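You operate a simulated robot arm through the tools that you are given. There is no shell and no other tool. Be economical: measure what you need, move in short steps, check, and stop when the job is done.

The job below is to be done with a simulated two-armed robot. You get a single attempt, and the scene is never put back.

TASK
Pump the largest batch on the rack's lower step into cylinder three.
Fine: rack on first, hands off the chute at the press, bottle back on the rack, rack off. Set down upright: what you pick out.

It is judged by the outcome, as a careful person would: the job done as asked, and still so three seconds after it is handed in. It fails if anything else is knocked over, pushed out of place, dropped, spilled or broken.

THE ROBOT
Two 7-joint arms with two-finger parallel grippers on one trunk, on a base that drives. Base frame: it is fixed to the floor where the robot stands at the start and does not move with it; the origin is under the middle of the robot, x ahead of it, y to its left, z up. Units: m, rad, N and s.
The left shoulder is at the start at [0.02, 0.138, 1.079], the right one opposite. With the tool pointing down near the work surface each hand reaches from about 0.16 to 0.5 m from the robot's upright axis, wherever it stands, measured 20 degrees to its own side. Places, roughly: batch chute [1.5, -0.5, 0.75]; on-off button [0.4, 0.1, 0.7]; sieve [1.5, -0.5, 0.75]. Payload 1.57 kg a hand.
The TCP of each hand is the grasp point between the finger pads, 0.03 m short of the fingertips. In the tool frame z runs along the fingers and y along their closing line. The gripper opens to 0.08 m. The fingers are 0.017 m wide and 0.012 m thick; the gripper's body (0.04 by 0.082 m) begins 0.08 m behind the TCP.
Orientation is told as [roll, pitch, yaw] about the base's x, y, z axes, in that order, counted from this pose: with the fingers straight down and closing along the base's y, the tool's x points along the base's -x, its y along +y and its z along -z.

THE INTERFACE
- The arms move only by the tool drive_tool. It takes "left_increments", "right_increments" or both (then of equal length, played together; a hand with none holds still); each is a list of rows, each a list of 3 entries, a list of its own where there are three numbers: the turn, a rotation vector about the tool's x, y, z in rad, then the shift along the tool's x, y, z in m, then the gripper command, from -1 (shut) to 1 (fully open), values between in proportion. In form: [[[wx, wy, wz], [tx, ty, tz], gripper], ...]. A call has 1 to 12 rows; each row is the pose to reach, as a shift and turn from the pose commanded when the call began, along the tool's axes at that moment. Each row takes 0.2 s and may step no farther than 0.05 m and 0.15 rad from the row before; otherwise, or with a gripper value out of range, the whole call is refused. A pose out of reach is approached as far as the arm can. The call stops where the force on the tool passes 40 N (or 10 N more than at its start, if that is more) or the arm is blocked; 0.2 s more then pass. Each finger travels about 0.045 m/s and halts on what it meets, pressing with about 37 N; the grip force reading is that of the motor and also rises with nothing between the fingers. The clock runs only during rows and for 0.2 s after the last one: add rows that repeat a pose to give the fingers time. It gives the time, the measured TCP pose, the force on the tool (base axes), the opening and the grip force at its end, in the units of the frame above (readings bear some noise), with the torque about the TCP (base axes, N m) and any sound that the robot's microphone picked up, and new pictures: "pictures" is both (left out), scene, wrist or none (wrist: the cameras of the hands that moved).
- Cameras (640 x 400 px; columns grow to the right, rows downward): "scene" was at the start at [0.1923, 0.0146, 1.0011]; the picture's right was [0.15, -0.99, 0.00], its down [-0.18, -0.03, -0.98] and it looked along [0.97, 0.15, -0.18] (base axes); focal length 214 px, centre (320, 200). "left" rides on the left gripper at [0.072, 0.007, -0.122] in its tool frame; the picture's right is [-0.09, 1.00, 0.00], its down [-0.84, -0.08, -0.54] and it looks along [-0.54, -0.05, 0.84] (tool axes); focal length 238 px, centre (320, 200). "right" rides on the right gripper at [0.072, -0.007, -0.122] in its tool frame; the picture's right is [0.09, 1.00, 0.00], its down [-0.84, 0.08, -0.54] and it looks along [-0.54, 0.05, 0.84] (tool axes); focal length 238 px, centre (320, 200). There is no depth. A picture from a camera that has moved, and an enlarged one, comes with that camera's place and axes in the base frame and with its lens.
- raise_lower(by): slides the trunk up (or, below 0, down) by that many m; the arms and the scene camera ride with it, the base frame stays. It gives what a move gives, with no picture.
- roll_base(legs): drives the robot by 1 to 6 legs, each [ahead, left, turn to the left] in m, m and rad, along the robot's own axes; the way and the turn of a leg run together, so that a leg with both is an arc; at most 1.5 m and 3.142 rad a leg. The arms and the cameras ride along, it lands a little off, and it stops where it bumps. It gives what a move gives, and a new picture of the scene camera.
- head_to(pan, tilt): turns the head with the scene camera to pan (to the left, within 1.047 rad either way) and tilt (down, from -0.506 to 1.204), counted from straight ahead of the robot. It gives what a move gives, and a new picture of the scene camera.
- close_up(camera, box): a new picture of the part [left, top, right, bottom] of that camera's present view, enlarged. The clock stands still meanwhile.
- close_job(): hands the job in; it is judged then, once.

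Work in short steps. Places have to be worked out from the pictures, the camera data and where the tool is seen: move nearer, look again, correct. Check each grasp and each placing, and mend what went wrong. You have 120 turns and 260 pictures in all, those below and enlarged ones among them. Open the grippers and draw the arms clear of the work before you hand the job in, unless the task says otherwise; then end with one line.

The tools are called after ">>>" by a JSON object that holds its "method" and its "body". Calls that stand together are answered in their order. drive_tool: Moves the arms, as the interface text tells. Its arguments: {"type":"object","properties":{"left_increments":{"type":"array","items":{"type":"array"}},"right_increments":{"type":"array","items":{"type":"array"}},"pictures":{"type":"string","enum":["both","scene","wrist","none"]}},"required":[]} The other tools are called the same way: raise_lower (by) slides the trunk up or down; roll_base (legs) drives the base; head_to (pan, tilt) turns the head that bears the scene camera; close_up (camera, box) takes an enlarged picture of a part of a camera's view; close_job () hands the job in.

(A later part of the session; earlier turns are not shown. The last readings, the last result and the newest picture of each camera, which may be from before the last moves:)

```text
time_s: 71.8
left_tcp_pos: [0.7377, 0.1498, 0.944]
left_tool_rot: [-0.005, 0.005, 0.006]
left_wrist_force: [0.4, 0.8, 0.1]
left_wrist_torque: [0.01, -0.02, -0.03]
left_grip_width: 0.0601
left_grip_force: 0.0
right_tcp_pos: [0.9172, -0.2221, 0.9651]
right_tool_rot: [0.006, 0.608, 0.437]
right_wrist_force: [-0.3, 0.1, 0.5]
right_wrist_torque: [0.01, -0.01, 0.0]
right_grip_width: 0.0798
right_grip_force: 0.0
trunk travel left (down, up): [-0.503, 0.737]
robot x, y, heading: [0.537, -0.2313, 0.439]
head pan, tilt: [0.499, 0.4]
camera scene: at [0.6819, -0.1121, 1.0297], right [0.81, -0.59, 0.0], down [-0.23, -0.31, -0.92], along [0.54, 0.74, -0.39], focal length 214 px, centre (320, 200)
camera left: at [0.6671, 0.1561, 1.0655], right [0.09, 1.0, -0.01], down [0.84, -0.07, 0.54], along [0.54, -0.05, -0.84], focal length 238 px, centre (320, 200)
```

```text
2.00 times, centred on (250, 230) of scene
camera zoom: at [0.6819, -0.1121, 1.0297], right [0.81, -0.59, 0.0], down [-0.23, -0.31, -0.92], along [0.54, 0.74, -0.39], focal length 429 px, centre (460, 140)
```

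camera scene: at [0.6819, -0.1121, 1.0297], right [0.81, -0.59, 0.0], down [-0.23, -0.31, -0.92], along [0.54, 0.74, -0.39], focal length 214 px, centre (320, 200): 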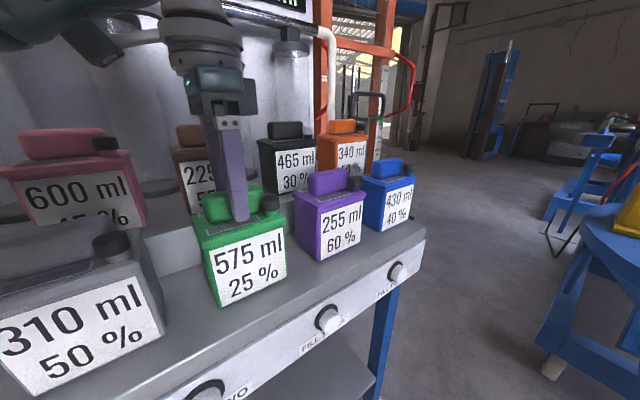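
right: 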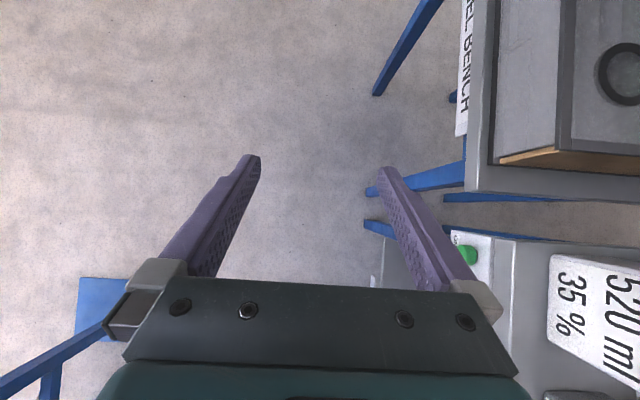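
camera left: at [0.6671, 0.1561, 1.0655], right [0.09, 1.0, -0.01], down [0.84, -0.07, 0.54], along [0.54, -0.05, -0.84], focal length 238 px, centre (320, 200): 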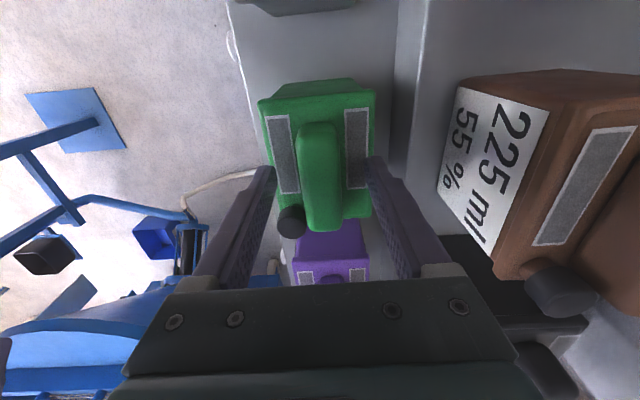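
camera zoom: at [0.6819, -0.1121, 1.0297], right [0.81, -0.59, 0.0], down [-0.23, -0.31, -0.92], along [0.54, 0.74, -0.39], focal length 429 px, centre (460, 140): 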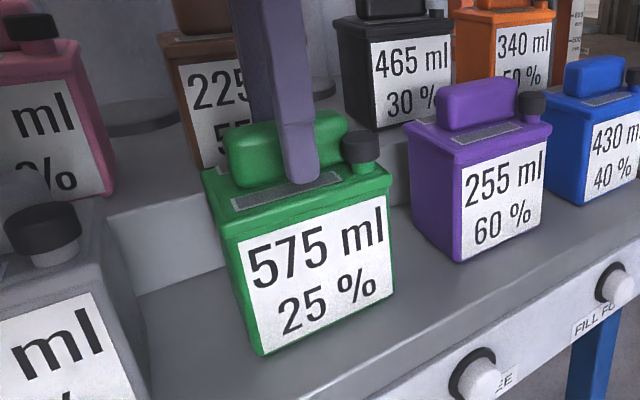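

Fingers straddle the handle correctly. I close the grip.

>>> {"method": "drive_tool", "body": {"left_increments": [[[0, 0, 0], [0.005, 0, 0.003], 0.5], [[0, 0, 0], [0.005, 0, 0.003], -1], [[0, 0, 0], [0.005, 0, 0.003], -1], [[0, 0, 0], [0.005, 0, 0.003], -1], [[0, 0, 0], [0.005, 0, 0.003], -1]], "pictures": "none"}}

>>> {"method": "drive_tool", "body": {"left_increments": [[[0, 0, 0], [0, 0, -0.02], -1], [[0, 0, 0], [0, 0, -0.05], -1]], "pictures": "both"}}

```text
time_s: 73.0
left_tcp_pos: [0.731, 0.1506, 0.9403]
left_tool_rot: [-0.007, 0.006, 0.006]
left_wrist_force: [0.6, 1.5, -0.2]
left_wrist_torque: [0.61, -0.15, -0.04]
left_grip_width: 0.0257
left_grip_force: 31.9
right_tcp_pos: [0.918, -0.221, 0.9658]
right_tool_rot: [0.007, 0.605, 0.438]
right_wrist_force: [0.0, 0.2, -0.7]
right_wrist_torque: [0.02, 0.02, 0.0]
right_grip_width: 0.08
right_grip_force: 0.0
trunk travel left (down, up): [-0.503, 0.737]
robot x, y, heading: [0.5398, -0.2264, 0.444]
head pan, tilt: [0.499, 0.4]
```

```text
time_s: 73.7
left_tcp_pos: [0.731, 0.1503, 0.991]
left_tool_rot: [-0.008, 0.007, 0.005]
left_wrist_force: [0.3, 0.0, -12.2]
left_wrist_torque: [0.02, 0.11, 0.02]
left_grip_width: 0.0261
left_grip_force: 37.1
right_tcp_pos: [0.9169, -0.2228, 0.9654]
right_tool_rot: [0.006, 0.608, 0.437]
right_wrist_force: [-0.2, -0.1, -0.2]
right_wrist_torque: [-0.04, 0.01, -0.04]
right_grip_width: 0.0799
right_grip_force: 0.1
trunk travel left (down, up): [-0.503, 0.737]
robot x, y, heading: [0.5372, -0.2314, 0.444]
head pan, tilt: [0.499, 0.4]
camera scene: at [0.6816, -0.1126, 1.0294], right [0.81, -0.59, 0.0], down [-0.23, -0.32, -0.92], along [0.54, 0.74, -0.39], focal length 214 px, centre (320, 200)
camera left: at [0.6624, 0.1563, 1.1127], right [0.09, 1.0, -0.01], down [0.84, -0.07, 0.54], along [0.53, -0.05, -0.84], focal length 238 px, centre (320, 200)
```

scene: 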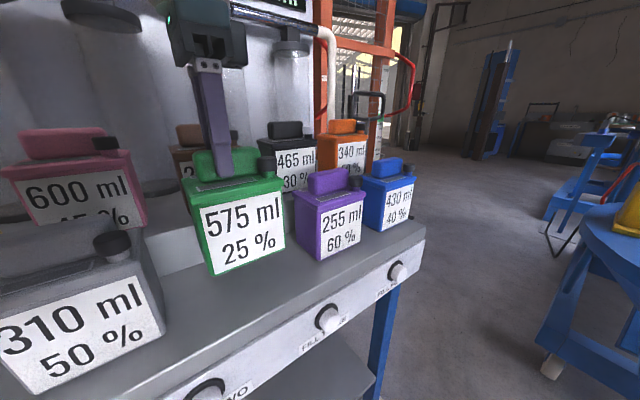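
left: 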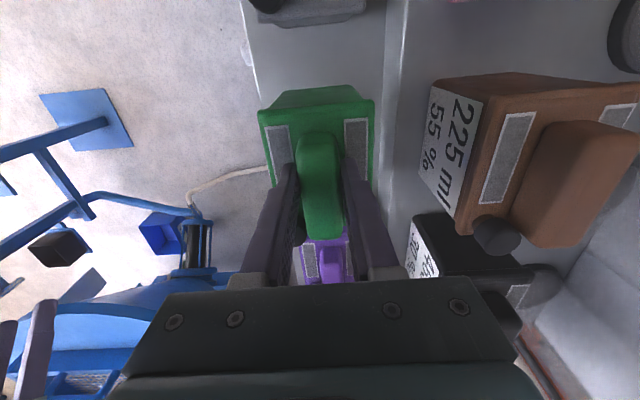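

Bottle is firmly held (≈1.2 kg). Home TCP for its return: (0.731,0.1505,0.940). I lift more, then draw away from the rack with the base and turn toward the hopper.

>>> {"method": "drive_tool", "body": {"left_increments": [[[0, 0, 0], [0, 0, -0.03], -1], [[0, 0, 0], [0, 0, -0.055], -1]], "pictures": "none"}}

>>> {"method": "roll_base", "body": {"legs": [[-0.085, -0.181, 0], [0, 0, -0.74]]}}

```text
time_s: 74.5
left_tcp_pos: [0.717, 0.1449, 1.0001]
left_tool_rot: [-0.057, 0.142, 0.012]
left_wrist_force: [-0.7, -0.1, -12.9]
left_wrist_torque: [0.1, -0.04, -0.01]
left_grip_width: 0.0259
left_grip_force: 36.7
right_tcp_pos: [0.9165, -0.2228, 0.9654]
right_tool_rot: [0.008, 0.608, 0.438]
right_wrist_force: [-0.3, -0.1, 0.4]
right_wrist_torque: [-0.02, -0.04, 0.03]
right_grip_width: 0.0803
right_grip_force: 0.1
trunk travel left (down, up): [-0.503, 0.737]
robot x, y, heading: [0.5381, -0.2296, 0.44]
head pan, tilt: [0.499, 0.4]
stopped in row 2 (left hand): the arm was blocked; the commanded pose is now the measured one
```

```text
time_s: 78.0
left_tcp_pos: [0.9248, -0.2745, 1.0015]
left_tool_rot: [-0.06, 0.14, -0.728]
left_wrist_force: [-0.3, 0.1, -11.9]
left_wrist_torque: [0.07, -0.07, -0.02]
left_grip_width: 0.0258
left_grip_force: 36.7
right_tcp_pos: [0.824, -0.682, 0.9639]
right_tool_rot: [0.006, 0.607, -0.306]
right_wrist_force: [-0.4, -0.4, -0.7]
right_wrist_torque: [0.0, 0.0, 0.0]
right_grip_width: 0.0797
right_grip_force: 0.0
trunk travel left (down, up): [-0.503, 0.737]
robot x, y, heading: [0.5368, -0.4304, -0.3]
head pan, tilt: [0.499, 0.4]
camera scene: at [0.7231, -0.4415, 1.0295], right [0.2, -0.98, 0.0], down [-0.38, -0.08, -0.92], along [0.9, 0.18, -0.39], focal length 214 px, centre (320, 200)
```

scene: 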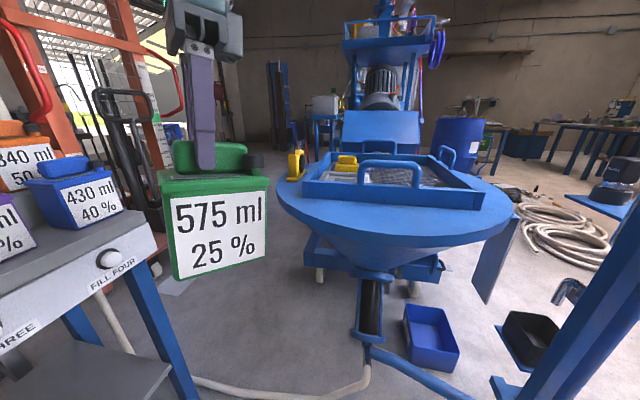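

I raise the trunk a little for arm room, then swing the hand in front of me while yawing the bottle back.

>>> {"method": "raise_lower", "body": {"by": 0.08}}

>>> {"method": "drive_tool", "body": {"left_increments": [[[-0.02, -0.05, 0], [-0.02, -0.012, 0.0], -1], [[-0.04, -0.1, 0], [-0.045, -0.025, 0.0], -1], [[-0.05, -0.13, -0.1], [-0.07, -0.04, 0.0], -1], [[-0.05, -0.13, -0.2], [-0.095, -0.055, 0.0], -1], [[-0.05, -0.13, -0.3], [-0.12, -0.07, 0.0], -1], [[-0.05, -0.13, -0.4], [-0.142, -0.082, 0.0], -1]], "pictures": "scene"}}

```text
time_s: 79.2
left_tcp_pos: [0.9241, -0.274, 1.0816]
left_tool_rot: [-0.059, 0.139, -0.731]
left_wrist_force: [0.3, 0.6, -12.6]
left_wrist_torque: [0.04, -0.03, -0.02]
left_grip_width: 0.0256
left_grip_force: 36.7
right_tcp_pos: [0.8236, -0.6819, 1.0453]
right_tool_rot: [0.007, 0.608, -0.306]
right_wrist_force: [-0.3, 0.2, 0.5]
right_wrist_torque: [0.01, 0.02, 0.02]
right_grip_width: 0.0802
right_grip_force: 0.0
trunk travel left (down, up): [-0.583, 0.657]
robot x, y, heading: [0.5347, -0.4306, -0.3]
head pan, tilt: [0.499, 0.4]
```

```text
time_s: 80.6
left_tcp_pos: [0.9754, -0.4309, 1.065]
left_tool_rot: [0.024, 0.016, -0.325]
left_wrist_force: [0.4, -0.4, -12.5]
left_wrist_torque: [0.05, 0.08, 0.01]
left_grip_width: 0.0258
left_grip_force: 36.8
right_tcp_pos: [0.8234, -0.6825, 1.0447]
right_tool_rot: [0.007, 0.608, -0.305]
right_wrist_force: [-0.4, -1.0, -0.1]
right_wrist_torque: [0.02, -0.01, 0.01]
right_grip_width: 0.0797
right_grip_force: 0.0
trunk travel left (down, up): [-0.583, 0.657]
robot x, y, heading: [0.5384, -0.4302, -0.303]
head pan, tilt: [0.499, 0.4]
camera scene: at [0.723, -0.4414, 1.1094], right [0.2, -0.98, 0.0], down [-0.38, -0.08, -0.92], along [0.9, 0.18, -0.39], focal length 214 px, centre (320, 200)
```

scene: 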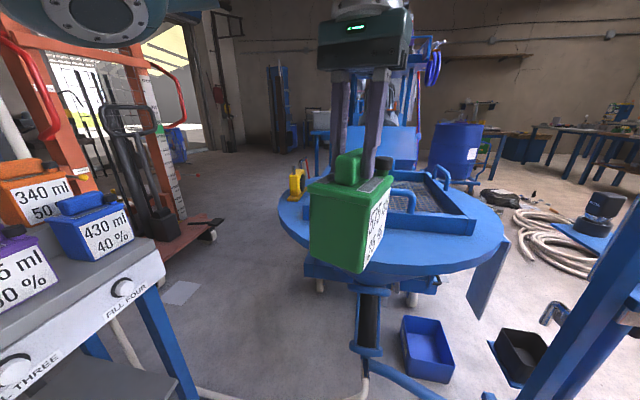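

Good, upright. I yaw the wrist the remaining 0.32 rad, then drive in toward the chute, stopping short to check.

>>> {"method": "drive_tool", "body": {"left_increments": [[[0, 0, -0.11], [0, 0, 0], -1], [[0, 0, -0.22], [0, 0, 0], -1], [[0, -0.01, -0.325], [0, 0, 0], -1]], "pictures": "none"}}

>>> {"method": "roll_base", "body": {"legs": [[0.33, 0.15, 0]]}}

>>> {"method": "head_to", "body": {"pan": 0.25, "tilt": 0.6}}

```text
time_s: 81.4
left_tcp_pos: [0.9767, -0.4301, 1.0667]
left_tool_rot: [0.027, -0.004, 0.001]
left_wrist_force: [-0.3, 0.0, -12.2]
left_wrist_torque: [-0.02, 0.13, 0.01]
left_grip_width: 0.026
left_grip_force: 36.9
right_tcp_pos: [0.8229, -0.6824, 1.0456]
right_tool_rot: [0.006, 0.606, -0.304]
right_wrist_force: [0.5, 0.3, 0.2]
right_wrist_torque: [0.01, -0.01, -0.02]
right_grip_width: 0.0799
right_grip_force: 0.0
trunk travel left (down, up): [-0.583, 0.657]
robot x, y, heading: [0.5389, -0.4297, -0.3]
head pan, tilt: [0.499, 0.4]
```

```text
time_s: 83.2
left_tcp_pos: [1.2257, -0.3981, 1.0647]
left_tool_rot: [0.026, -0.005, -0.003]
left_wrist_force: [0.3, -0.5, -11.4]
left_wrist_torque: [-0.07, 0.15, -0.01]
left_grip_width: 0.0258
left_grip_force: 37.8
right_tcp_pos: [1.0724, -0.6503, 1.045]
right_tool_rot: [0.006, 0.606, -0.309]
right_wrist_force: [0.0, -0.3, 0.8]
right_wrist_torque: [-0.01, 0.03, 0.02]
right_grip_width: 0.0799
right_grip_force: 0.0
trunk travel left (down, up): [-0.583, 0.657]
robot x, y, heading: [0.7863, -0.3967, -0.304]
head pan, tilt: [0.499, 0.4]
stopped in leg 1: the robot was blocked; the commanded pose is now the measured one
camera scene: at [0.9733, -0.409, 1.1085], right [0.19, -0.98, 0.0], down [-0.38, -0.08, -0.92], along [0.9, 0.18, -0.39], focal length 214 px, centre (320, 200)
```

scene: 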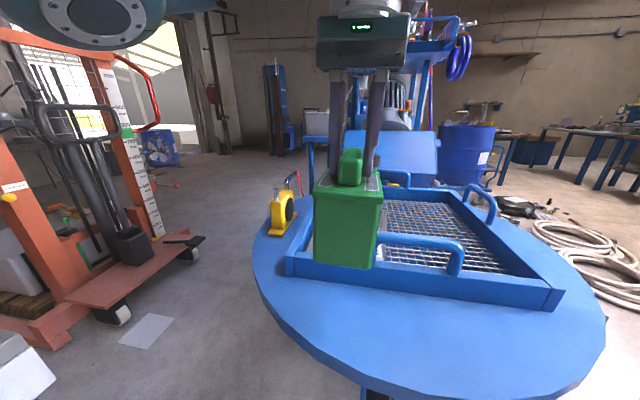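

```text
time_s: 84.0
left_tcp_pos: [1.2236, -0.3989, 1.0654]
left_tool_rot: [0.025, -0.003, -0.007]
left_wrist_force: [0.1, 0.2, -12.3]
left_wrist_torque: [-0.03, 0.16, 0.01]
left_grip_width: 0.0257
left_grip_force: 37.4
right_tcp_pos: [1.0693, -0.6498, 1.0442]
right_tool_rot: [0.007, 0.608, -0.308]
right_wrist_force: [0.2, 0.2, 0.7]
right_wrist_torque: [-0.03, 0.02, 0.0]
right_grip_width: 0.0799
right_grip_force: 0.0
trunk travel left (down, up): [-0.583, 0.657]
robot x, y, heading: [0.7853, -0.3956, -0.3]
head pan, tilt: [0.25, 0.6]
camera scene: at [0.9681, -0.4315, 1.0912], right [-0.05, -1.0, 0.0], down [-0.56, 0.03, -0.82], along [0.82, -0.04, -0.57], focal length 214 px, centre (320, 200)
```

scene: 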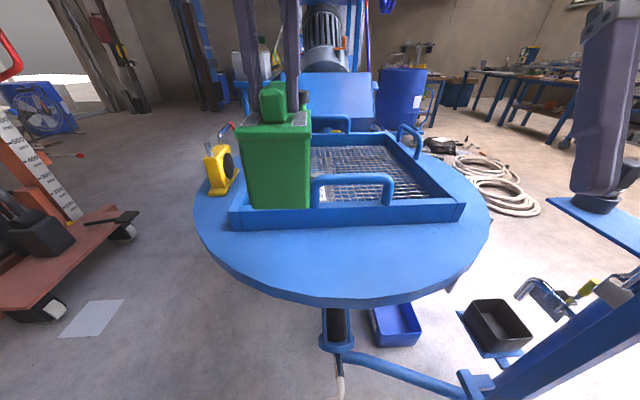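

Blocked again at trunk +0.13, presumably the right arm against the hanging pipe. I look up to verify.

>>> {"method": "head_to", "body": {"pan": -0.6, "tilt": -0.3}}

```text
time_s: 85.2
left_tcp_pos: [1.2237, -0.3974, 1.0662]
left_tool_rot: [0.025, -0.004, -0.005]
left_wrist_force: [0.2, 0.2, -12.1]
left_wrist_torque: [-0.02, 0.12, 0.01]
left_grip_width: 0.0258
left_grip_force: 37.0
right_tcp_pos: [1.0701, -0.6514, 1.0447]
right_tool_rot: [0.007, 0.609, -0.307]
right_wrist_force: [0.4, -0.9, -1.4]
right_wrist_torque: [0.03, 0.03, 0.05]
right_grip_width: 0.0799
right_grip_force: 0.0
trunk travel left (down, up): [-0.583, 0.657]
robot x, y, heading: [0.7874, -0.3993, -0.301]
head pan, tilt: [-0.6, -0.3]
camera scene: at [0.9285, -0.4885, 1.1719], right [-0.79, -0.62, 0.0], down [0.18, -0.23, -0.96], along [0.59, -0.75, 0.29], focal length 214 px, centre (320, 200)
```

scene: 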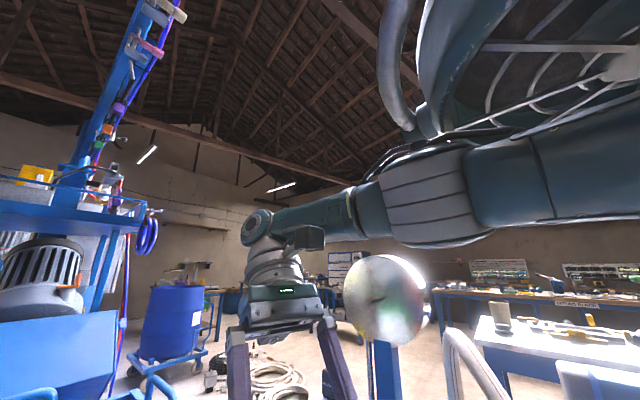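

The overhead pipe stands right above the head here, while at trunk +0.05 I passed fine before. I lower by 0.08 (bottle bottom ≈0.855, tray wall ≈0.835), shift slightly left, then go ahead.

>>> {"method": "raise_lower", "body": {"by": -0.075}}

>>> {"method": "head_to", "body": {"pan": 0.3, "tilt": 0.6}}

>>> {"method": "roll_base", "body": {"legs": [[-0.0133, 0.043, 0]]}}

```text
time_s: 86.3
left_tcp_pos: [1.2235, -0.3979, 0.9919]
left_tool_rot: [0.025, -0.002, -0.007]
left_wrist_force: [0.1, 0.4, -12.0]
left_wrist_torque: [0.01, 0.14, -0.01]
left_grip_width: 0.0259
left_grip_force: 37.5
right_tcp_pos: [1.0685, -0.6503, 0.969]
right_tool_rot: [0.006, 0.608, -0.309]
right_wrist_force: [0.7, -0.1, 0.3]
right_wrist_torque: [-0.01, -0.01, -0.01]
right_grip_width: 0.0803
right_grip_force: 0.0
trunk travel left (down, up): [-0.508, 0.732]
robot x, y, heading: [0.7856, -0.3944, -0.302]
head pan, tilt: [-0.6, -0.3]
```

```text
time_s: 87.5
left_tcp_pos: [1.2236, -0.3973, 0.991]
left_tool_rot: [0.025, -0.002, -0.005]
left_wrist_force: [-0.7, 0.0, -11.8]
left_wrist_torque: [-0.04, 0.15, 0.03]
left_grip_width: 0.026
left_grip_force: 37.2
right_tcp_pos: [1.0688, -0.6492, 0.9703]
right_tool_rot: [0.004, 0.606, -0.309]
right_wrist_force: [-0.4, 0.1, -0.1]
right_wrist_torque: [-0.01, 0.04, 0.02]
right_grip_width: 0.0801
right_grip_force: 0.0
trunk travel left (down, up): [-0.508, 0.732]
robot x, y, heading: [0.7828, -0.3954, -0.304]
head pan, tilt: [0.3, 0.6]
camera scene: at [0.9682, -0.4273, 1.0163], right [-0.01, -1.0, 0.0], down [-0.57, 0.0, -0.82], along [0.82, 0.0, -0.57], focal length 214 px, centre (320, 200)
```

scene: 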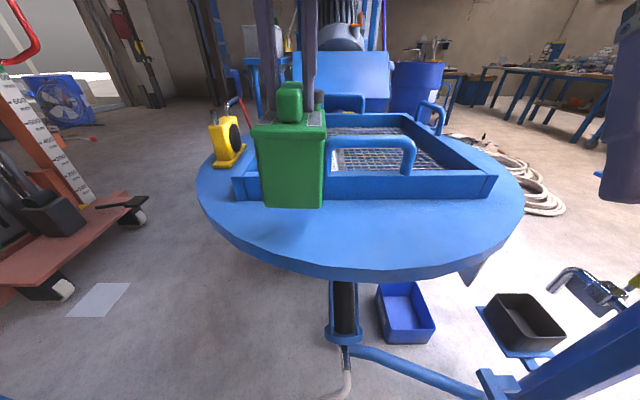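

```text
time_s: 88.4
left_tcp_pos: [1.2245, -0.3525, 0.9914]
left_tool_rot: [0.026, -0.003, -0.005]
left_wrist_force: [-1.0, 0.2, -12.1]
left_wrist_torque: [-0.03, 0.16, -0.01]
left_grip_width: 0.0256
left_grip_force: 37.3
right_tcp_pos: [1.0691, -0.6039, 0.9697]
right_tool_rot: [0.008, 0.607, -0.31]
right_wrist_force: [0.9, 0.2, -0.3]
right_wrist_torque: [0.01, 0.01, 0.02]
right_grip_width: 0.08
right_grip_force: 0.1
trunk travel left (down, up): [-0.508, 0.732]
robot x, y, heading: [0.7811, -0.3511, -0.303]
head pan, tilt: [0.3, 0.6]
camera scene: at [0.9685, -0.3817, 1.0162], right [0.0, -1.0, 0.0], down [-0.57, 0.0, -0.82], along [0.82, 0.0, -0.57], focal length 214 px, centre (320, 200)
```

scene: 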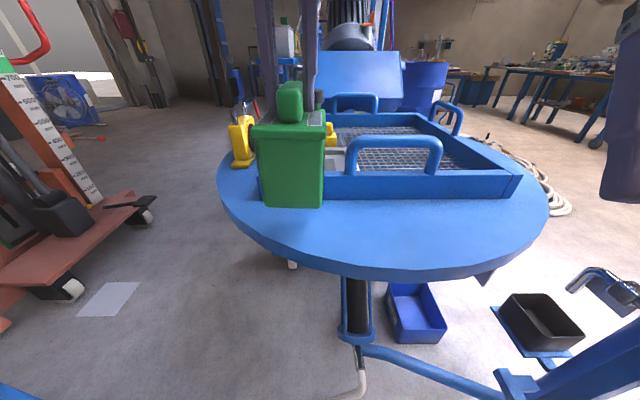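

Bottle bottom ≈0.865, clear of the tray wall. I advance 0.15 m along x.

>>> {"method": "roll_base", "body": {"legs": [[0.143, 0.0443, 0]]}}

```text
time_s: 89.8
left_tcp_pos: [1.3725, -0.3531, 0.9911]
left_tool_rot: [0.026, -0.004, -0.005]
left_wrist_force: [0.6, 0.3, -11.5]
left_wrist_torque: [-0.05, 0.15, -0.02]
left_grip_width: 0.0258
left_grip_force: 37.4
right_tcp_pos: [1.2187, -0.6053, 0.9701]
right_tool_rot: [0.005, 0.607, -0.31]
right_wrist_force: [1.1, -0.8, -0.7]
right_wrist_torque: [0.02, -0.01, -0.03]
right_grip_width: 0.08
right_grip_force: 0.0
trunk travel left (down, up): [-0.508, 0.732]
robot x, y, heading: [0.9324, -0.3513, -0.309]
head pan, tilt: [0.3, 0.6]
camera scene: at [1.1173, -0.3826, 1.0163], right [0.0, -1.0, 0.0], down [-0.57, 0.0, -0.82], along [0.82, 0.0, -0.57], focal length 214 px, centre (320, 200)
```

scene: 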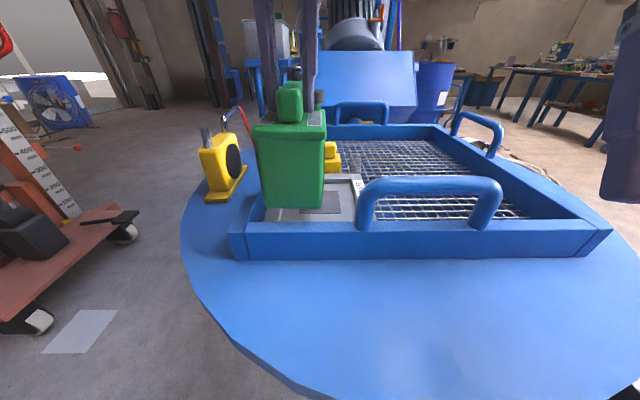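

The pad's right edge seen here confirms its centre ≈(1.438,-0.385). I use a small base step then finish with the arm.

>>> {"method": "roll_base", "body": {"legs": [[0.0377, -0.0195, 0]]}}

>>> {"method": "head_to", "body": {"pan": 0.3, "tilt": 0.75}}

```text
time_s: 90.6
left_tcp_pos: [1.4022, -0.3823, 0.9912]
left_tool_rot: [0.028, -0.004, -0.005]
left_wrist_force: [1.4, -0.4, -11.3]
left_wrist_torque: [-0.04, 0.12, 0.01]
left_grip_width: 0.0257
left_grip_force: 37.0
right_tcp_pos: [1.2483, -0.6369, 0.9693]
right_tool_rot: [0.004, 0.606, -0.31]
right_wrist_force: [-0.8, 1.3, 0.1]
right_wrist_torque: [0.01, 0.0, -0.01]
right_grip_width: 0.0801
right_grip_force: 0.1
trunk travel left (down, up): [-0.508, 0.732]
robot x, y, heading: [0.9652, -0.3823, -0.301]
head pan, tilt: [0.3, 0.6]
camera scene: at [1.1475, -0.4127, 1.0163], right [0.0, -1.0, 0.0], down [-0.57, 0.0, -0.82], along [0.82, 0.0, -0.57], focal length 214 px, centre (320, 200)
```

scene: 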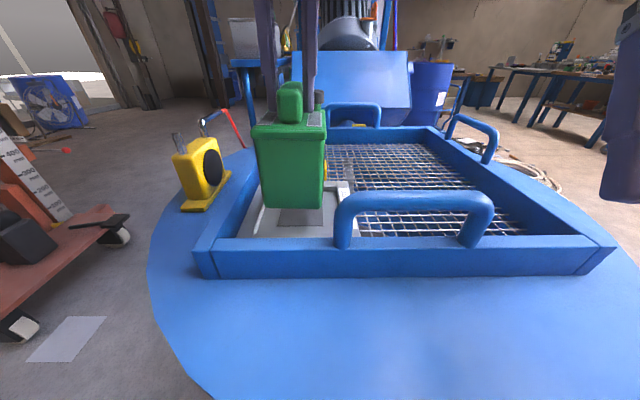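

```text
time_s: 91.3
left_tcp_pos: [1.4021, -0.3829, 0.9908]
left_tool_rot: [0.025, -0.003, -0.004]
left_wrist_force: [-0.5, 0.3, -12.4]
left_wrist_torque: [-0.04, 0.14, -0.01]
left_grip_width: 0.026
left_grip_force: 36.5
right_tcp_pos: [1.2483, -0.6352, 0.9698]
right_tool_rot: [0.004, 0.608, -0.309]
right_wrist_force: [0.4, -0.1, 1.1]
right_wrist_torque: [-0.01, 0.02, -0.01]
right_grip_width: 0.0801
right_grip_force: 0.0
trunk travel left (down, up): [-0.508, 0.732]
robot x, y, heading: [0.9621, -0.3831, -0.303]
head pan, tilt: [0.3, 0.75]
camera scene: at [1.1416, -0.4124, 1.0034], right [0.0, -1.0, 0.0], down [-0.68, 0.0, -0.73], along [0.73, 0.0, -0.68], focal length 214 px, centre (320, 200)
```

scene: 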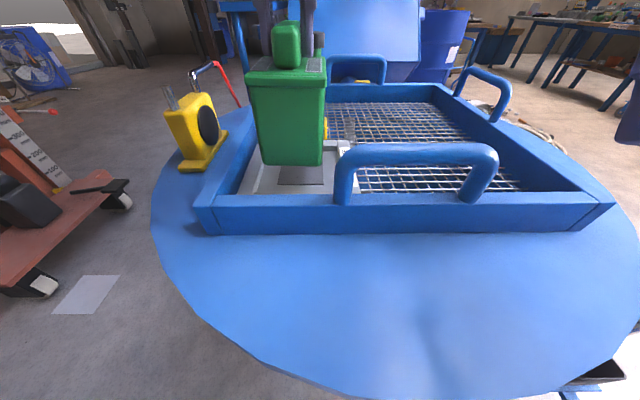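

Alignment in y is right (pad centre y≈-0.382). I move 2.5 cm forward, take out the slight roll, and lower near the pad.

>>> {"method": "drive_tool", "body": {"left_increments": [[[0.015, 0, 0], [-0.013, 0, 0], -1], [[0.03, 0, 0], [-0.026, 0, 0], -1], [[0.03, 0, 0], [-0.026, 0, 0.03], -1], [[0.03, 0, 0], [-0.026, 0, 0.05], -1]], "pictures": "both"}}

```text
time_s: 92.3
left_tcp_pos: [1.4277, -0.3806, 0.9412]
left_tool_rot: [-0.003, -0.002, -0.004]
left_wrist_force: [-1.2, -0.3, -7.4]
left_wrist_torque: [0.22, 0.48, 0.04]
left_grip_width: 0.0259
left_grip_force: 37.2
right_tcp_pos: [1.2481, -0.636, 0.9704]
right_tool_rot: [0.005, 0.607, -0.308]
right_wrist_force: [-0.9, 0.8, 0.0]
right_wrist_torque: [0.0, 0.02, -0.02]
right_grip_width: 0.08
right_grip_force: 0.1
trunk travel left (down, up): [-0.508, 0.732]
robot x, y, heading: [0.9625, -0.3846, -0.307]
head pan, tilt: [0.3, 0.75]
camera scene: at [1.1416, -0.4124, 1.0035], right [0.0, -1.0, 0.0], down [-0.68, 0.0, -0.73], along [0.73, 0.0, -0.68], focal length 214 px, centre (320, 200)
camera left: at [1.3577, -0.3746, 1.0621], right [0.1, 1.0, 0.0], down [0.83, -0.08, 0.54], along [0.54, -0.06, -0.84], focal length 238 px, centre (320, 200)
```

scene: 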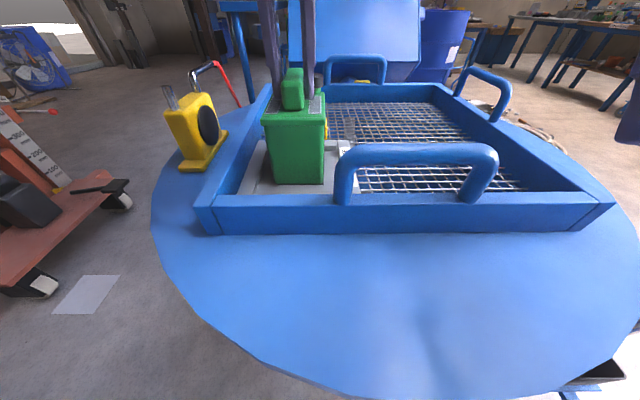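
left: 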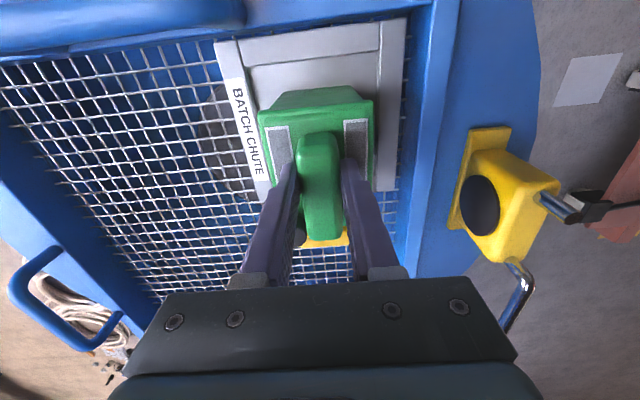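

Force dropped to 7 N: contact is beginning. I check whether the bottle sits inside the frame.

>>> {"method": "close_up", "body": {"camera": "scene", "box": [220, 90, 360, 220]}}

>>> {"method": "close_up", "body": {"camera": "left", "box": [200, 0, 440, 200]}}

```text
3.08 times, centred on (290, 155) of scene
camera zoom: at [1.1416, -0.4124, 1.0035], right [0.0, -1.0, 0.0], down [-0.68, 0.0, -0.73], along [0.73, 0.0, -0.68], focal length 660 px, centre (412, 338)
```

zoom: 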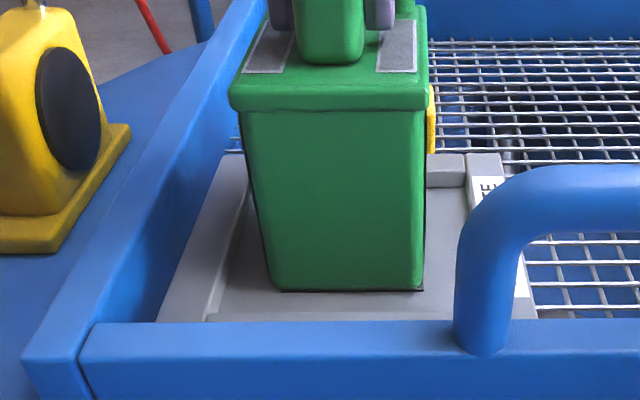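

```text
2.00 times, centred on (320, 100) of left
camera zoom: at [1.3577, -0.3746, 1.0621], right [0.1, 1.0, 0.0], down [0.83, -0.08, 0.54], along [0.54, -0.06, -0.84], focal length 477 px, centre (320, 400)
```

zoom: 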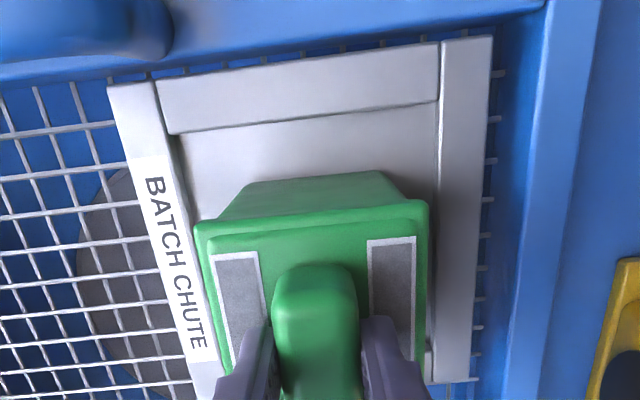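

It is inside the frame, covering the pad. I lower the last millimetres until the load is taken.

>>> {"method": "drive_tool", "body": {"left_increments": [[[0, 0, 0], [0, 0, 0.002], -1], [[0, 0, 0], [0, 0, 0.004], -1]], "pictures": "none"}}

```text
time_s: 92.9
left_tcp_pos: [1.4288, -0.3809, 0.9401]
left_tool_rot: [-0.008, -0.008, -0.006]
left_wrist_force: [-14.0, 1.5, 29.3]
left_wrist_torque: [0.78, 0.46, 0.16]
left_grip_width: 0.0258
left_grip_force: 37.1
right_tcp_pos: [1.2491, -0.6349, 0.9702]
right_tool_rot: [0.007, 0.608, -0.309]
right_wrist_force: [-0.1, 0.5, -0.9]
right_wrist_torque: [0.0, 0.03, 0.03]
right_grip_width: 0.08
right_grip_force: 0.1
trunk travel left (down, up): [-0.508, 0.732]
robot x, y, heading: [0.9614, -0.3799, -0.302]
head pan, tilt: [0.3, 0.75]
```

Seated (now pressing). I relieve 3 mm, open, and check.

>>> {"method": "drive_tool", "body": {"left_increments": [[[0, 0, 0], [0, 0, -0.003], -1], [[0, 0, 0], [0, 0, -0.003], 0.5], [[0, 0, 0], [0, 0, -0.003], 0.5], [[0, 0, 0], [0, 0, -0.003], 0.5]], "pictures": "wrist"}}

```text
time_s: 93.9
left_tcp_pos: [1.4282, -0.3828, 0.9392]
left_tool_rot: [-0.003, -0.004, -0.005]
left_wrist_force: [1.3, -0.9, -0.2]
left_wrist_torque: [-0.02, 0.0, 0.02]
left_grip_width: 0.0602
left_grip_force: 0.1
right_tcp_pos: [1.2488, -0.6347, 0.9708]
right_tool_rot: [0.004, 0.607, -0.309]
right_wrist_force: [-0.3, -0.8, -0.7]
right_wrist_torque: [-0.06, -0.01, 0.01]
right_grip_width: 0.08
right_grip_force: 0.0
trunk travel left (down, up): [-0.508, 0.732]
robot x, y, heading: [0.9601, -0.3827, -0.307]
head pan, tilt: [0.3, 0.75]
camera left: at [1.3589, -0.3746, 1.0612], right [0.1, 1.0, 0.0], down [0.83, -0.08, 0.55], along [0.54, -0.06, -0.84], focal length 238 px, centre (320, 200)
```

left: 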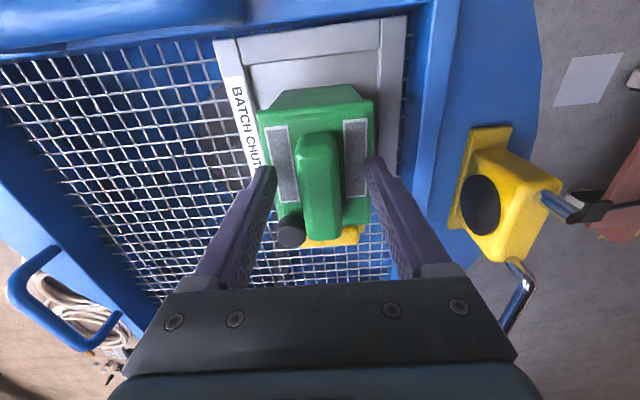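

Released and standing well. I rise straight up, back away from the chute, and turn to face the rack.

>>> {"method": "drive_tool", "body": {"left_increments": [[[0, 0, 0], [0, 0, -0.025], 0.5], [[0, 0, 0], [0, 0, -0.05], 0.5]], "pictures": "none"}}

>>> {"method": "roll_base", "body": {"legs": [[-0.191, -0.06, 0]]}}

>>> {"method": "close_up", "body": {"camera": "scene", "box": [220, 60, 420, 220]}}

```text
time_s: 94.5
left_tcp_pos: [1.4282, -0.3799, 0.9897]
left_tool_rot: [-0.003, -0.004, -0.005]
left_wrist_force: [0.0, 0.2, -0.6]
left_wrist_torque: [0.0, -0.01, 0.01]
left_grip_width: 0.0601
left_grip_force: 0.1
right_tcp_pos: [1.2495, -0.635, 0.9706]
right_tool_rot: [0.007, 0.608, -0.309]
right_wrist_force: [0.2, -0.3, 1.2]
right_wrist_torque: [0.03, 0.02, -0.04]
right_grip_width: 0.0799
right_grip_force: 0.0
trunk travel left (down, up): [-0.508, 0.732]
robot x, y, heading: [0.9663, -0.3836, -0.306]
head pan, tilt: [0.3, 0.75]
```

```text
time_s: 96.1
left_tcp_pos: [1.23, -0.3819, 0.9895]
left_tool_rot: [-0.004, -0.003, -0.006]
left_wrist_force: [0.7, 0.9, -0.3]
left_wrist_torque: [0.02, -0.02, -0.07]
left_grip_width: 0.0598
left_grip_force: 0.0
right_tcp_pos: [1.0499, -0.6356, 0.9699]
right_tool_rot: [0.005, 0.607, -0.311]
right_wrist_force: [0.0, 0.1, -0.2]
right_wrist_torque: [-0.02, 0.0, 0.04]
right_grip_width: 0.0798
right_grip_force: 0.1
trunk travel left (down, up): [-0.508, 0.732]
robot x, y, heading: [0.7651, -0.381, -0.302]
head pan, tilt: [0.3, 0.75]
camera scene: at [0.9438, -0.4119, 1.0035], right [-0.01, -1.0, 0.0], down [-0.68, 0.0, -0.73], along [0.73, 0.0, -0.68], focal length 214 px, centre (320, 200)
```

scene: 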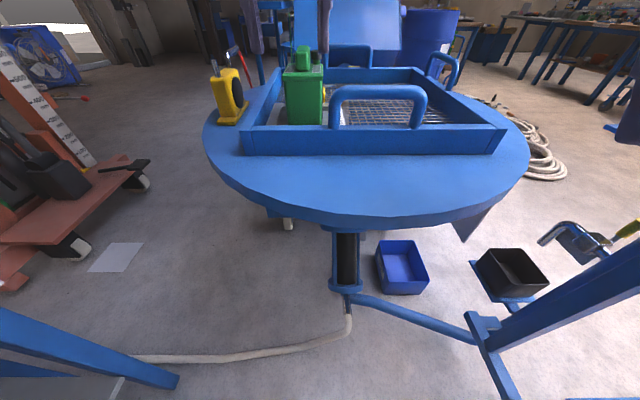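

```text
2.50 times, centred on (320, 140) of scene
camera zoom: at [0.9438, -0.4119, 1.0035], right [-0.01, -1.0, 0.0], down [-0.68, 0.0, -0.73], along [0.73, 0.0, -0.68], focal length 536 px, centre (320, 350)
```

zoom: 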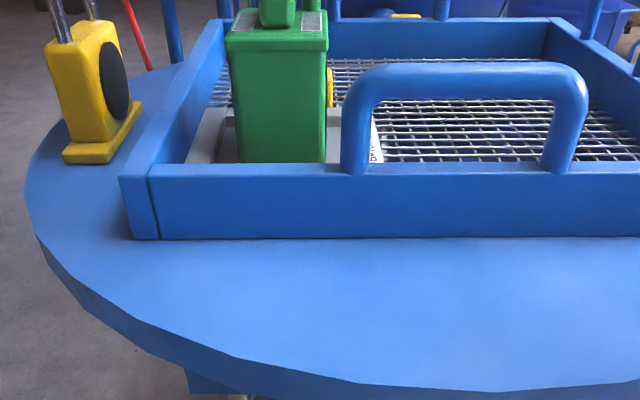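

Bottle stands in the chute, hands clear. I turn to face the rack near FILL THREE.

>>> {"method": "roll_base", "body": {"legs": [[0.0238, -0.0764, 0], [0, 0, 1.872], [0, -0.14, 0]]}}

>>> {"method": "drive_tool", "body": {"left_increments": [[[0, 0, 0.1], [0.02, -0.015, 0.02], -1], [[0, 0, 0.2], [0.04, -0.03, 0.06], -1], [[0, 0, 0.3], [0.05, -0.045, 0.1], -1], [[0, 0, 0.3], [0.05, -0.06, 0.145], -1], [[0, 0, 0.3], [0.05, -0.06, 0.19], -1], [[0, 0, 0.3], [0.05, -0.06, 0.235], -1]], "pictures": "none"}}

>>> {"method": "head_to", "body": {"pan": 0.1, "tilt": 0.5}}

```text
time_s: 102.7
left_tcp_pos: [0.7592, -0.0188, 0.9902]
left_tool_rot: [-0.003, -0.003, 1.882]
left_wrist_force: [0.3, -0.2, 0.1]
left_wrist_torque: [0.03, 0.03, 0.0]
left_grip_width: 0.06
left_grip_force: 0.1
right_tcp_pos: [1.0576, -0.111, 0.9702]
right_tool_rot: [0.005, 0.607, 1.578]
right_wrist_force: [-0.4, 0.4, 0.5]
right_wrist_torque: [-0.02, 0.02, 0.0]
right_grip_width: 0.0802
right_grip_force: 0.2
trunk travel left (down, up): [-0.508, 0.732]
robot x, y, heading: [0.9066, -0.4593, 1.584]
head pan, tilt: [0.3, 0.75]
camera scene: at [0.8791, -0.2811, 1.0036], right [0.95, 0.31, 0.0], down [0.21, -0.65, -0.73], along [-0.22, 0.7, -0.68], focal length 214 px, centre (320, 200)
```

scene: 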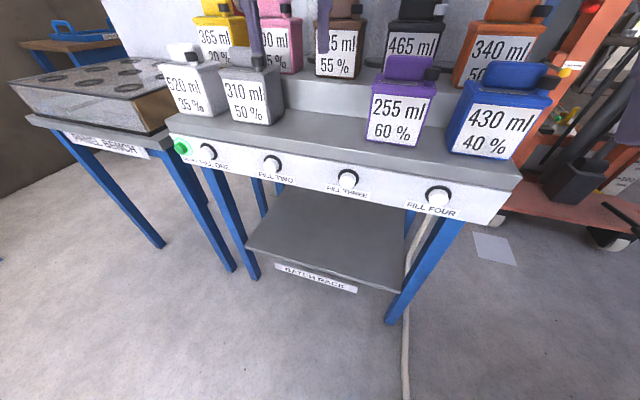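

```text
time_s: 104.0
left_tcp_pos: [0.8315, -0.0478, 0.7542]
left_tool_rot: [0.001, -0.007, 1.58]
left_wrist_force: [0.7, -0.7, -0.9]
left_wrist_torque: [0.0, 0.01, 0.01]
left_grip_width: 0.0
left_grip_force: 21.3
right_tcp_pos: [1.0555, -0.1108, 0.9698]
right_tool_rot: [0.005, 0.609, 1.58]
right_wrist_force: [-1.1, 0.2, -0.6]
right_wrist_torque: [0.04, 0.0, 0.01]
right_grip_width: 0.0799
right_grip_force: 0.1
trunk travel left (down, up): [-0.508, 0.732]
robot x, y, heading: [0.9028, -0.46, 1.584]
head pan, tilt: [0.3, 0.75]
```

```text
time_s: 104.8
left_tcp_pos: [0.8311, -0.0474, 0.7554]
left_tool_rot: [-0.002, -0.006, 1.583]
left_wrist_force: [0.5, -0.8, 0.0]
left_wrist_torque: [-0.04, -0.01, -0.01]
left_grip_width: 0.0
left_grip_force: 21.1
right_tcp_pos: [1.0568, -0.11, 0.9693]
right_tool_rot: [0.007, 0.607, 1.578]
right_wrist_force: [0.2, 0.3, 0.0]
right_wrist_torque: [0.02, 0.03, -0.03]
right_grip_width: 0.08
right_grip_force: 0.1
trunk travel left (down, up): [-0.508, 0.732]
robot x, y, heading: [0.9066, -0.461, 1.576]
head pan, tilt: [0.099, 0.499]
camera scene: at [0.8942, -0.2696, 1.0255], right [0.99, 0.11, 0.0], down [0.05, -0.48, -0.88], along [-0.1, 0.87, -0.48], focal length 214 px, centre (320, 200)
```

scene: 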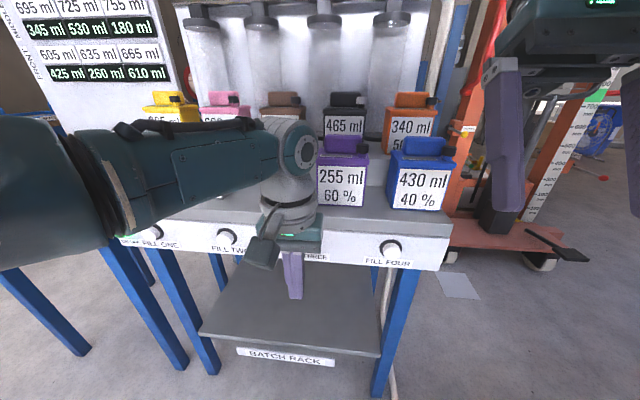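

FILL THREE is at ≈(0.826,0.05,0.746). I roll the base 6 cm closer, then press with the arm.

>>> {"method": "roll_base", "body": {"legs": [[0.06, 0, 0]]}}

>>> {"method": "close_up", "body": {"camera": "left", "box": [0, 0, 640, 400]}}

```text
time_s: 105.8
left_tcp_pos: [0.8303, 0.0122, 0.7544]
left_tool_rot: [-0.002, -0.007, 1.584]
left_wrist_force: [0.2, 1.1, -0.1]
left_wrist_torque: [-0.02, -0.01, -0.01]
left_grip_width: 0.0
left_grip_force: 20.9
right_tcp_pos: [1.055, -0.0508, 0.9702]
right_tool_rot: [0.005, 0.607, 1.579]
right_wrist_force: [-0.5, -0.4, 0.3]
right_wrist_torque: [-0.02, -0.02, -0.03]
right_grip_width: 0.0798
right_grip_force: 0.0
trunk travel left (down, up): [-0.508, 0.732]
robot x, y, heading: [0.9066, -0.4037, 1.58]
head pan, tilt: [0.099, 0.499]
camera scene: at [0.8934, -0.21, 1.0256], right [0.99, 0.11, 0.0], down [0.05, -0.48, -0.88], along [-0.1, 0.87, -0.48], focal length 214 px, centre (320, 200)
```

scene: 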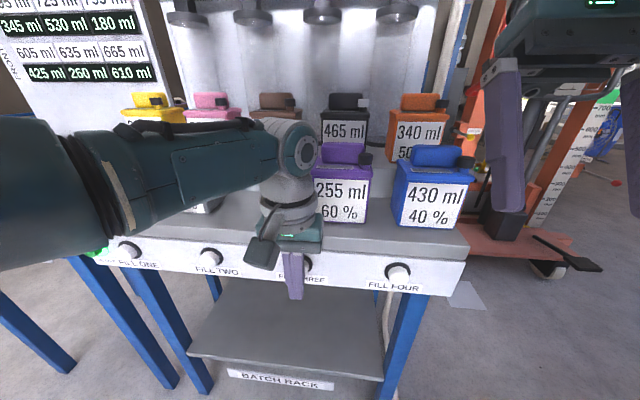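

```text
1.00 times, centred on (320, 200) of left (not enlarged: the box is as wide or as high as the picture)
camera zoom: at [0.8262, -0.0607, 0.8762], right [-1.0, 0.08, 0.0], down [0.07, 0.83, 0.55], along [0.05, 0.54, -0.84], focal length 238 px, centre (320, 200)
```

zoom: 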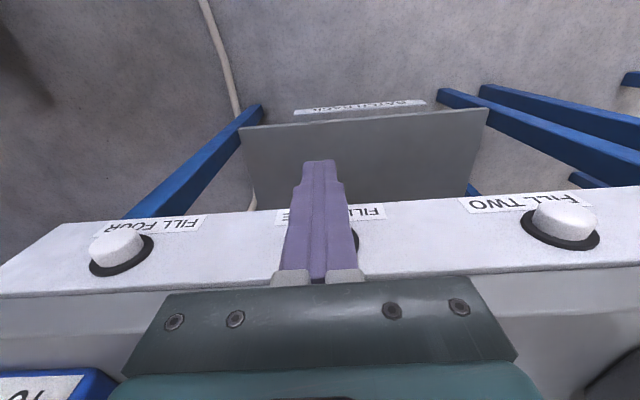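

The knob is slightly to the -x side; I shift 8 mm and press.

>>> {"method": "drive_tool", "body": {"left_increments": [[[0, 0, 0], [0, 0.008, 0], -1], [[0, 0, 0], [-0.012, 0.008, 0.002], -1], [[0, 0, 0], [-0.022, 0.008, 0.002], -1], [[0, 0, 0], [-0.03, 0.008, 0.002], -1]], "pictures": "scene"}}

```text
time_s: 106.8
left_tcp_pos: [0.8185, 0.0338, 0.7533]
left_tool_rot: [-0.002, -0.006, 1.583]
left_wrist_force: [0.0, -0.3, 0.2]
left_wrist_torque: [-0.02, -0.03, 0.01]
left_grip_width: 0.0
left_grip_force: 21.2
left hand out of reach, approached as far as the arm can: row 4
right_tcp_pos: [1.0557, -0.0514, 0.9708]
right_tool_rot: [0.005, 0.607, 1.582]
right_wrist_force: [0.0, -0.1, 0.0]
right_wrist_torque: [0.02, 0.01, 0.02]
right_grip_width: 0.0799
right_grip_force: 0.1
trunk travel left (down, up): [-0.508, 0.732]
robot x, y, heading: [0.9047, -0.4007, 1.582]
head pan, tilt: [0.099, 0.499]
camera scene: at [0.8933, -0.2103, 1.0255], right [0.99, 0.11, 0.0], down [0.05, -0.48, -0.88], along [-0.1, 0.87, -0.48], focal length 214 px, centre (320, 200)
```

scene: 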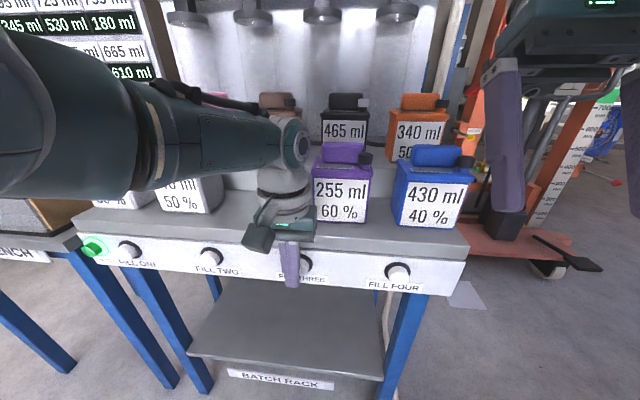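

Knob is at x≈0.828; I'm ~1 cm left and at reach limit. I retract, correct, and roll 4.5 cm forward.

>>> {"method": "drive_tool", "body": {"left_increments": [[[0, 0, 0], [0.03, -0.009, 0], -1]], "pictures": "none"}}

>>> {"method": "roll_base", "body": {"legs": [[0.04, 0, 0]]}}

```text
time_s: 107.2
left_tcp_pos: [0.827, 0.0018, 0.7538]
left_tool_rot: [-0.002, -0.004, 1.586]
left_wrist_force: [1.4, 1.0, 0.2]
left_wrist_torque: [-0.02, 0.04, 0.01]
left_grip_width: 0.0
left_grip_force: 21.1
right_tcp_pos: [1.0558, -0.0513, 0.9711]
right_tool_rot: [0.006, 0.608, 1.579]
right_wrist_force: [0.3, -0.9, 0.2]
right_wrist_torque: [0.0, 0.01, 0.0]
right_grip_width: 0.0803
right_grip_force: 0.0
trunk travel left (down, up): [-0.508, 0.732]
robot x, y, heading: [0.9039, -0.4062, 1.581]
head pan, tilt: [0.099, 0.499]
```

```text
time_s: 108.1
left_tcp_pos: [0.8267, 0.043, 0.7526]
left_tool_rot: [-0.002, -0.005, 1.583]
left_wrist_force: [-0.4, -0.3, -0.2]
left_wrist_torque: [-0.06, 0.03, 0.01]
left_grip_width: 0.0
left_grip_force: 21.2
right_tcp_pos: [1.0546, -0.0114, 0.9696]
right_tool_rot: [0.005, 0.608, 1.579]
right_wrist_force: [-0.3, -0.7, -0.2]
right_wrist_torque: [0.01, -0.04, 0.0]
right_grip_width: 0.0799
right_grip_force: 0.0
trunk travel left (down, up): [-0.508, 0.732]
robot x, y, heading: [0.9029, -0.3612, 1.584]
head pan, tilt: [0.099, 0.499]
heard: click
camera scene: at [0.8928, -0.1702, 1.0256], right [0.99, 0.11, 0.0], down [0.05, -0.48, -0.88], along [-0.1, 0.87, -0.48], focal length 214 px, centre (320, 200)
```

scene: 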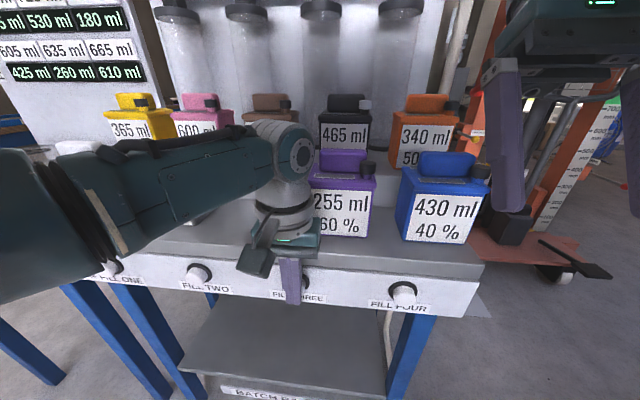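

Click heard: FILL THREE pressed. I retract the finger a bit and read the rack display.

>>> {"method": "drive_tool", "body": {"left_increments": [[[0, 0, 0], [0.04, 0, 0], -1], [[0, 0, 0], [0.06, 0, 0], -1]], "pictures": "none"}}

>>> {"method": "head_to", "body": {"pan": 0.1, "tilt": -0.2}}

```text
time_s: 108.7
left_tcp_pos: [0.8278, -0.0183, 0.7552]
left_tool_rot: [-0.002, -0.006, 1.583]
left_wrist_force: [0.2, -1.2, 0.4]
left_wrist_torque: [-0.04, -0.01, 0.0]
left_grip_width: 0.0
left_grip_force: 21.5
right_tcp_pos: [1.0548, -0.0113, 0.9698]
right_tool_rot: [0.006, 0.607, 1.581]
right_wrist_force: [0.4, 0.1, 0.3]
right_wrist_torque: [-0.01, 0.0, 0.02]
right_grip_width: 0.0801
right_grip_force: 0.0
trunk travel left (down, up): [-0.508, 0.732]
robot x, y, heading: [0.9068, -0.3635, 1.584]
head pan, tilt: [0.099, 0.499]
```

```text
time_s: 109.7
left_tcp_pos: [0.8274, -0.0174, 0.7544]
left_tool_rot: [-0.001, -0.005, 1.583]
left_wrist_force: [-0.5, 0.6, -0.3]
left_wrist_torque: [0.01, 0.0, 0.01]
left_grip_width: 0.0
left_grip_force: 21.2
right_tcp_pos: [1.0548, -0.0108, 0.9706]
right_tool_rot: [0.006, 0.607, 1.581]
right_wrist_force: [0.0, -0.3, 0.6]
right_wrist_torque: [-0.01, 0.02, -0.01]
right_grip_width: 0.0798
right_grip_force: 0.0
trunk travel left (down, up): [-0.508, 0.732]
robot x, y, heading: [0.9041, -0.3618, 1.58]
head pan, tilt: [0.099, -0.201]
camera scene: at [0.8937, -0.1782, 1.089], right [0.99, 0.11, 0.0], down [-0.02, 0.2, -0.98], along [-0.11, 0.97, 0.2], focal length 214 px, centre (320, 200)
```

scene: 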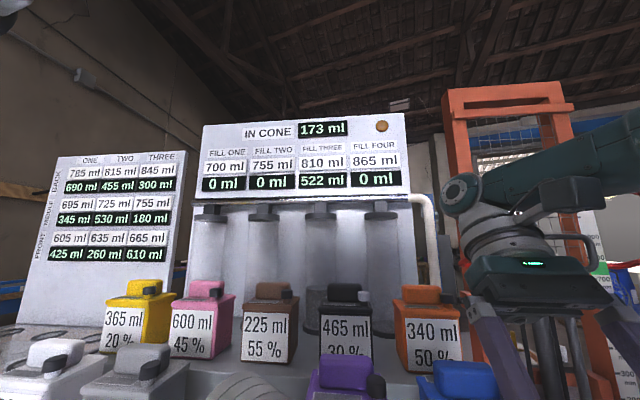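

Display shows FILL THREE 522 ml, IN CONE 173 ml. I check again whether it is still changing.

>>> {"method": "head_to", "body": {"pan": 0.1, "tilt": -0.22}}

>>> {"method": "close_up", "body": {"camera": "scene", "box": [40, 90, 440, 320]}}

```text
time_s: 110.3
left_tcp_pos: [0.8277, -0.0178, 0.7538]
left_tool_rot: [-0.003, -0.007, 1.583]
left_wrist_force: [0.0, -0.2, -0.9]
left_wrist_torque: [0.0, -0.01, 0.0]
left_grip_width: 0.0001
left_grip_force: 21.0
right_tcp_pos: [1.0553, -0.0097, 0.9703]
right_tool_rot: [0.006, 0.607, 1.58]
right_wrist_force: [1.0, 0.3, -0.9]
right_wrist_torque: [0.0, -0.02, 0.0]
right_grip_width: 0.0802
right_grip_force: 0.1
trunk travel left (down, up): [-0.508, 0.732]
robot x, y, heading: [0.9051, -0.3639, 1.585]
head pan, tilt: [0.099, -0.22]
camera scene: at [0.8937, -0.1791, 1.0907], right [0.99, 0.11, 0.0], down [-0.02, 0.22, -0.98], along [-0.11, 0.97, 0.22], focal length 214 px, centre (320, 200)
```

scene: 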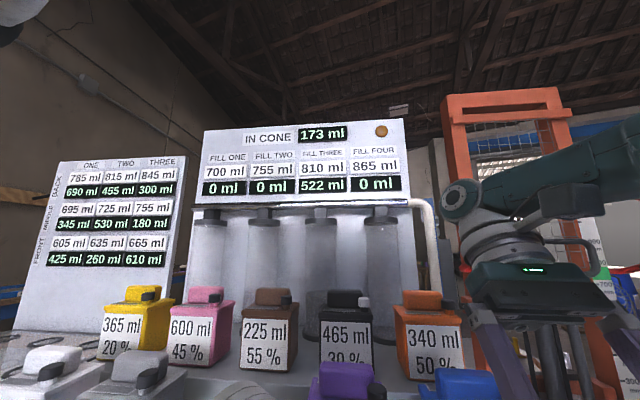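

```text
1.60 times, centred on (240, 205) of scene
camera zoom: at [0.8937, -0.1791, 1.0907], right [0.99, 0.11, 0.0], down [-0.02, 0.22, -0.98], along [-0.11, 0.97, 0.22], focal length 343 px, centre (448, 192)
```

zoom: 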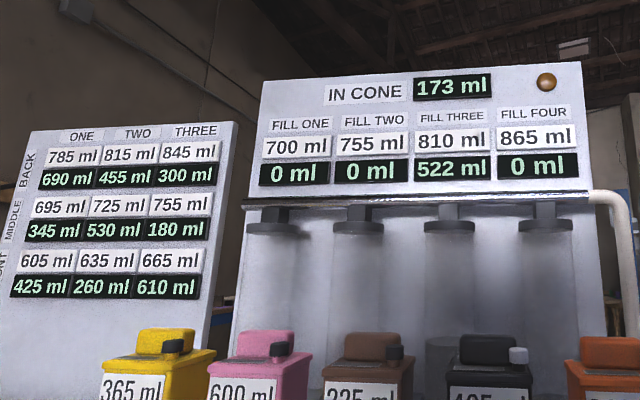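

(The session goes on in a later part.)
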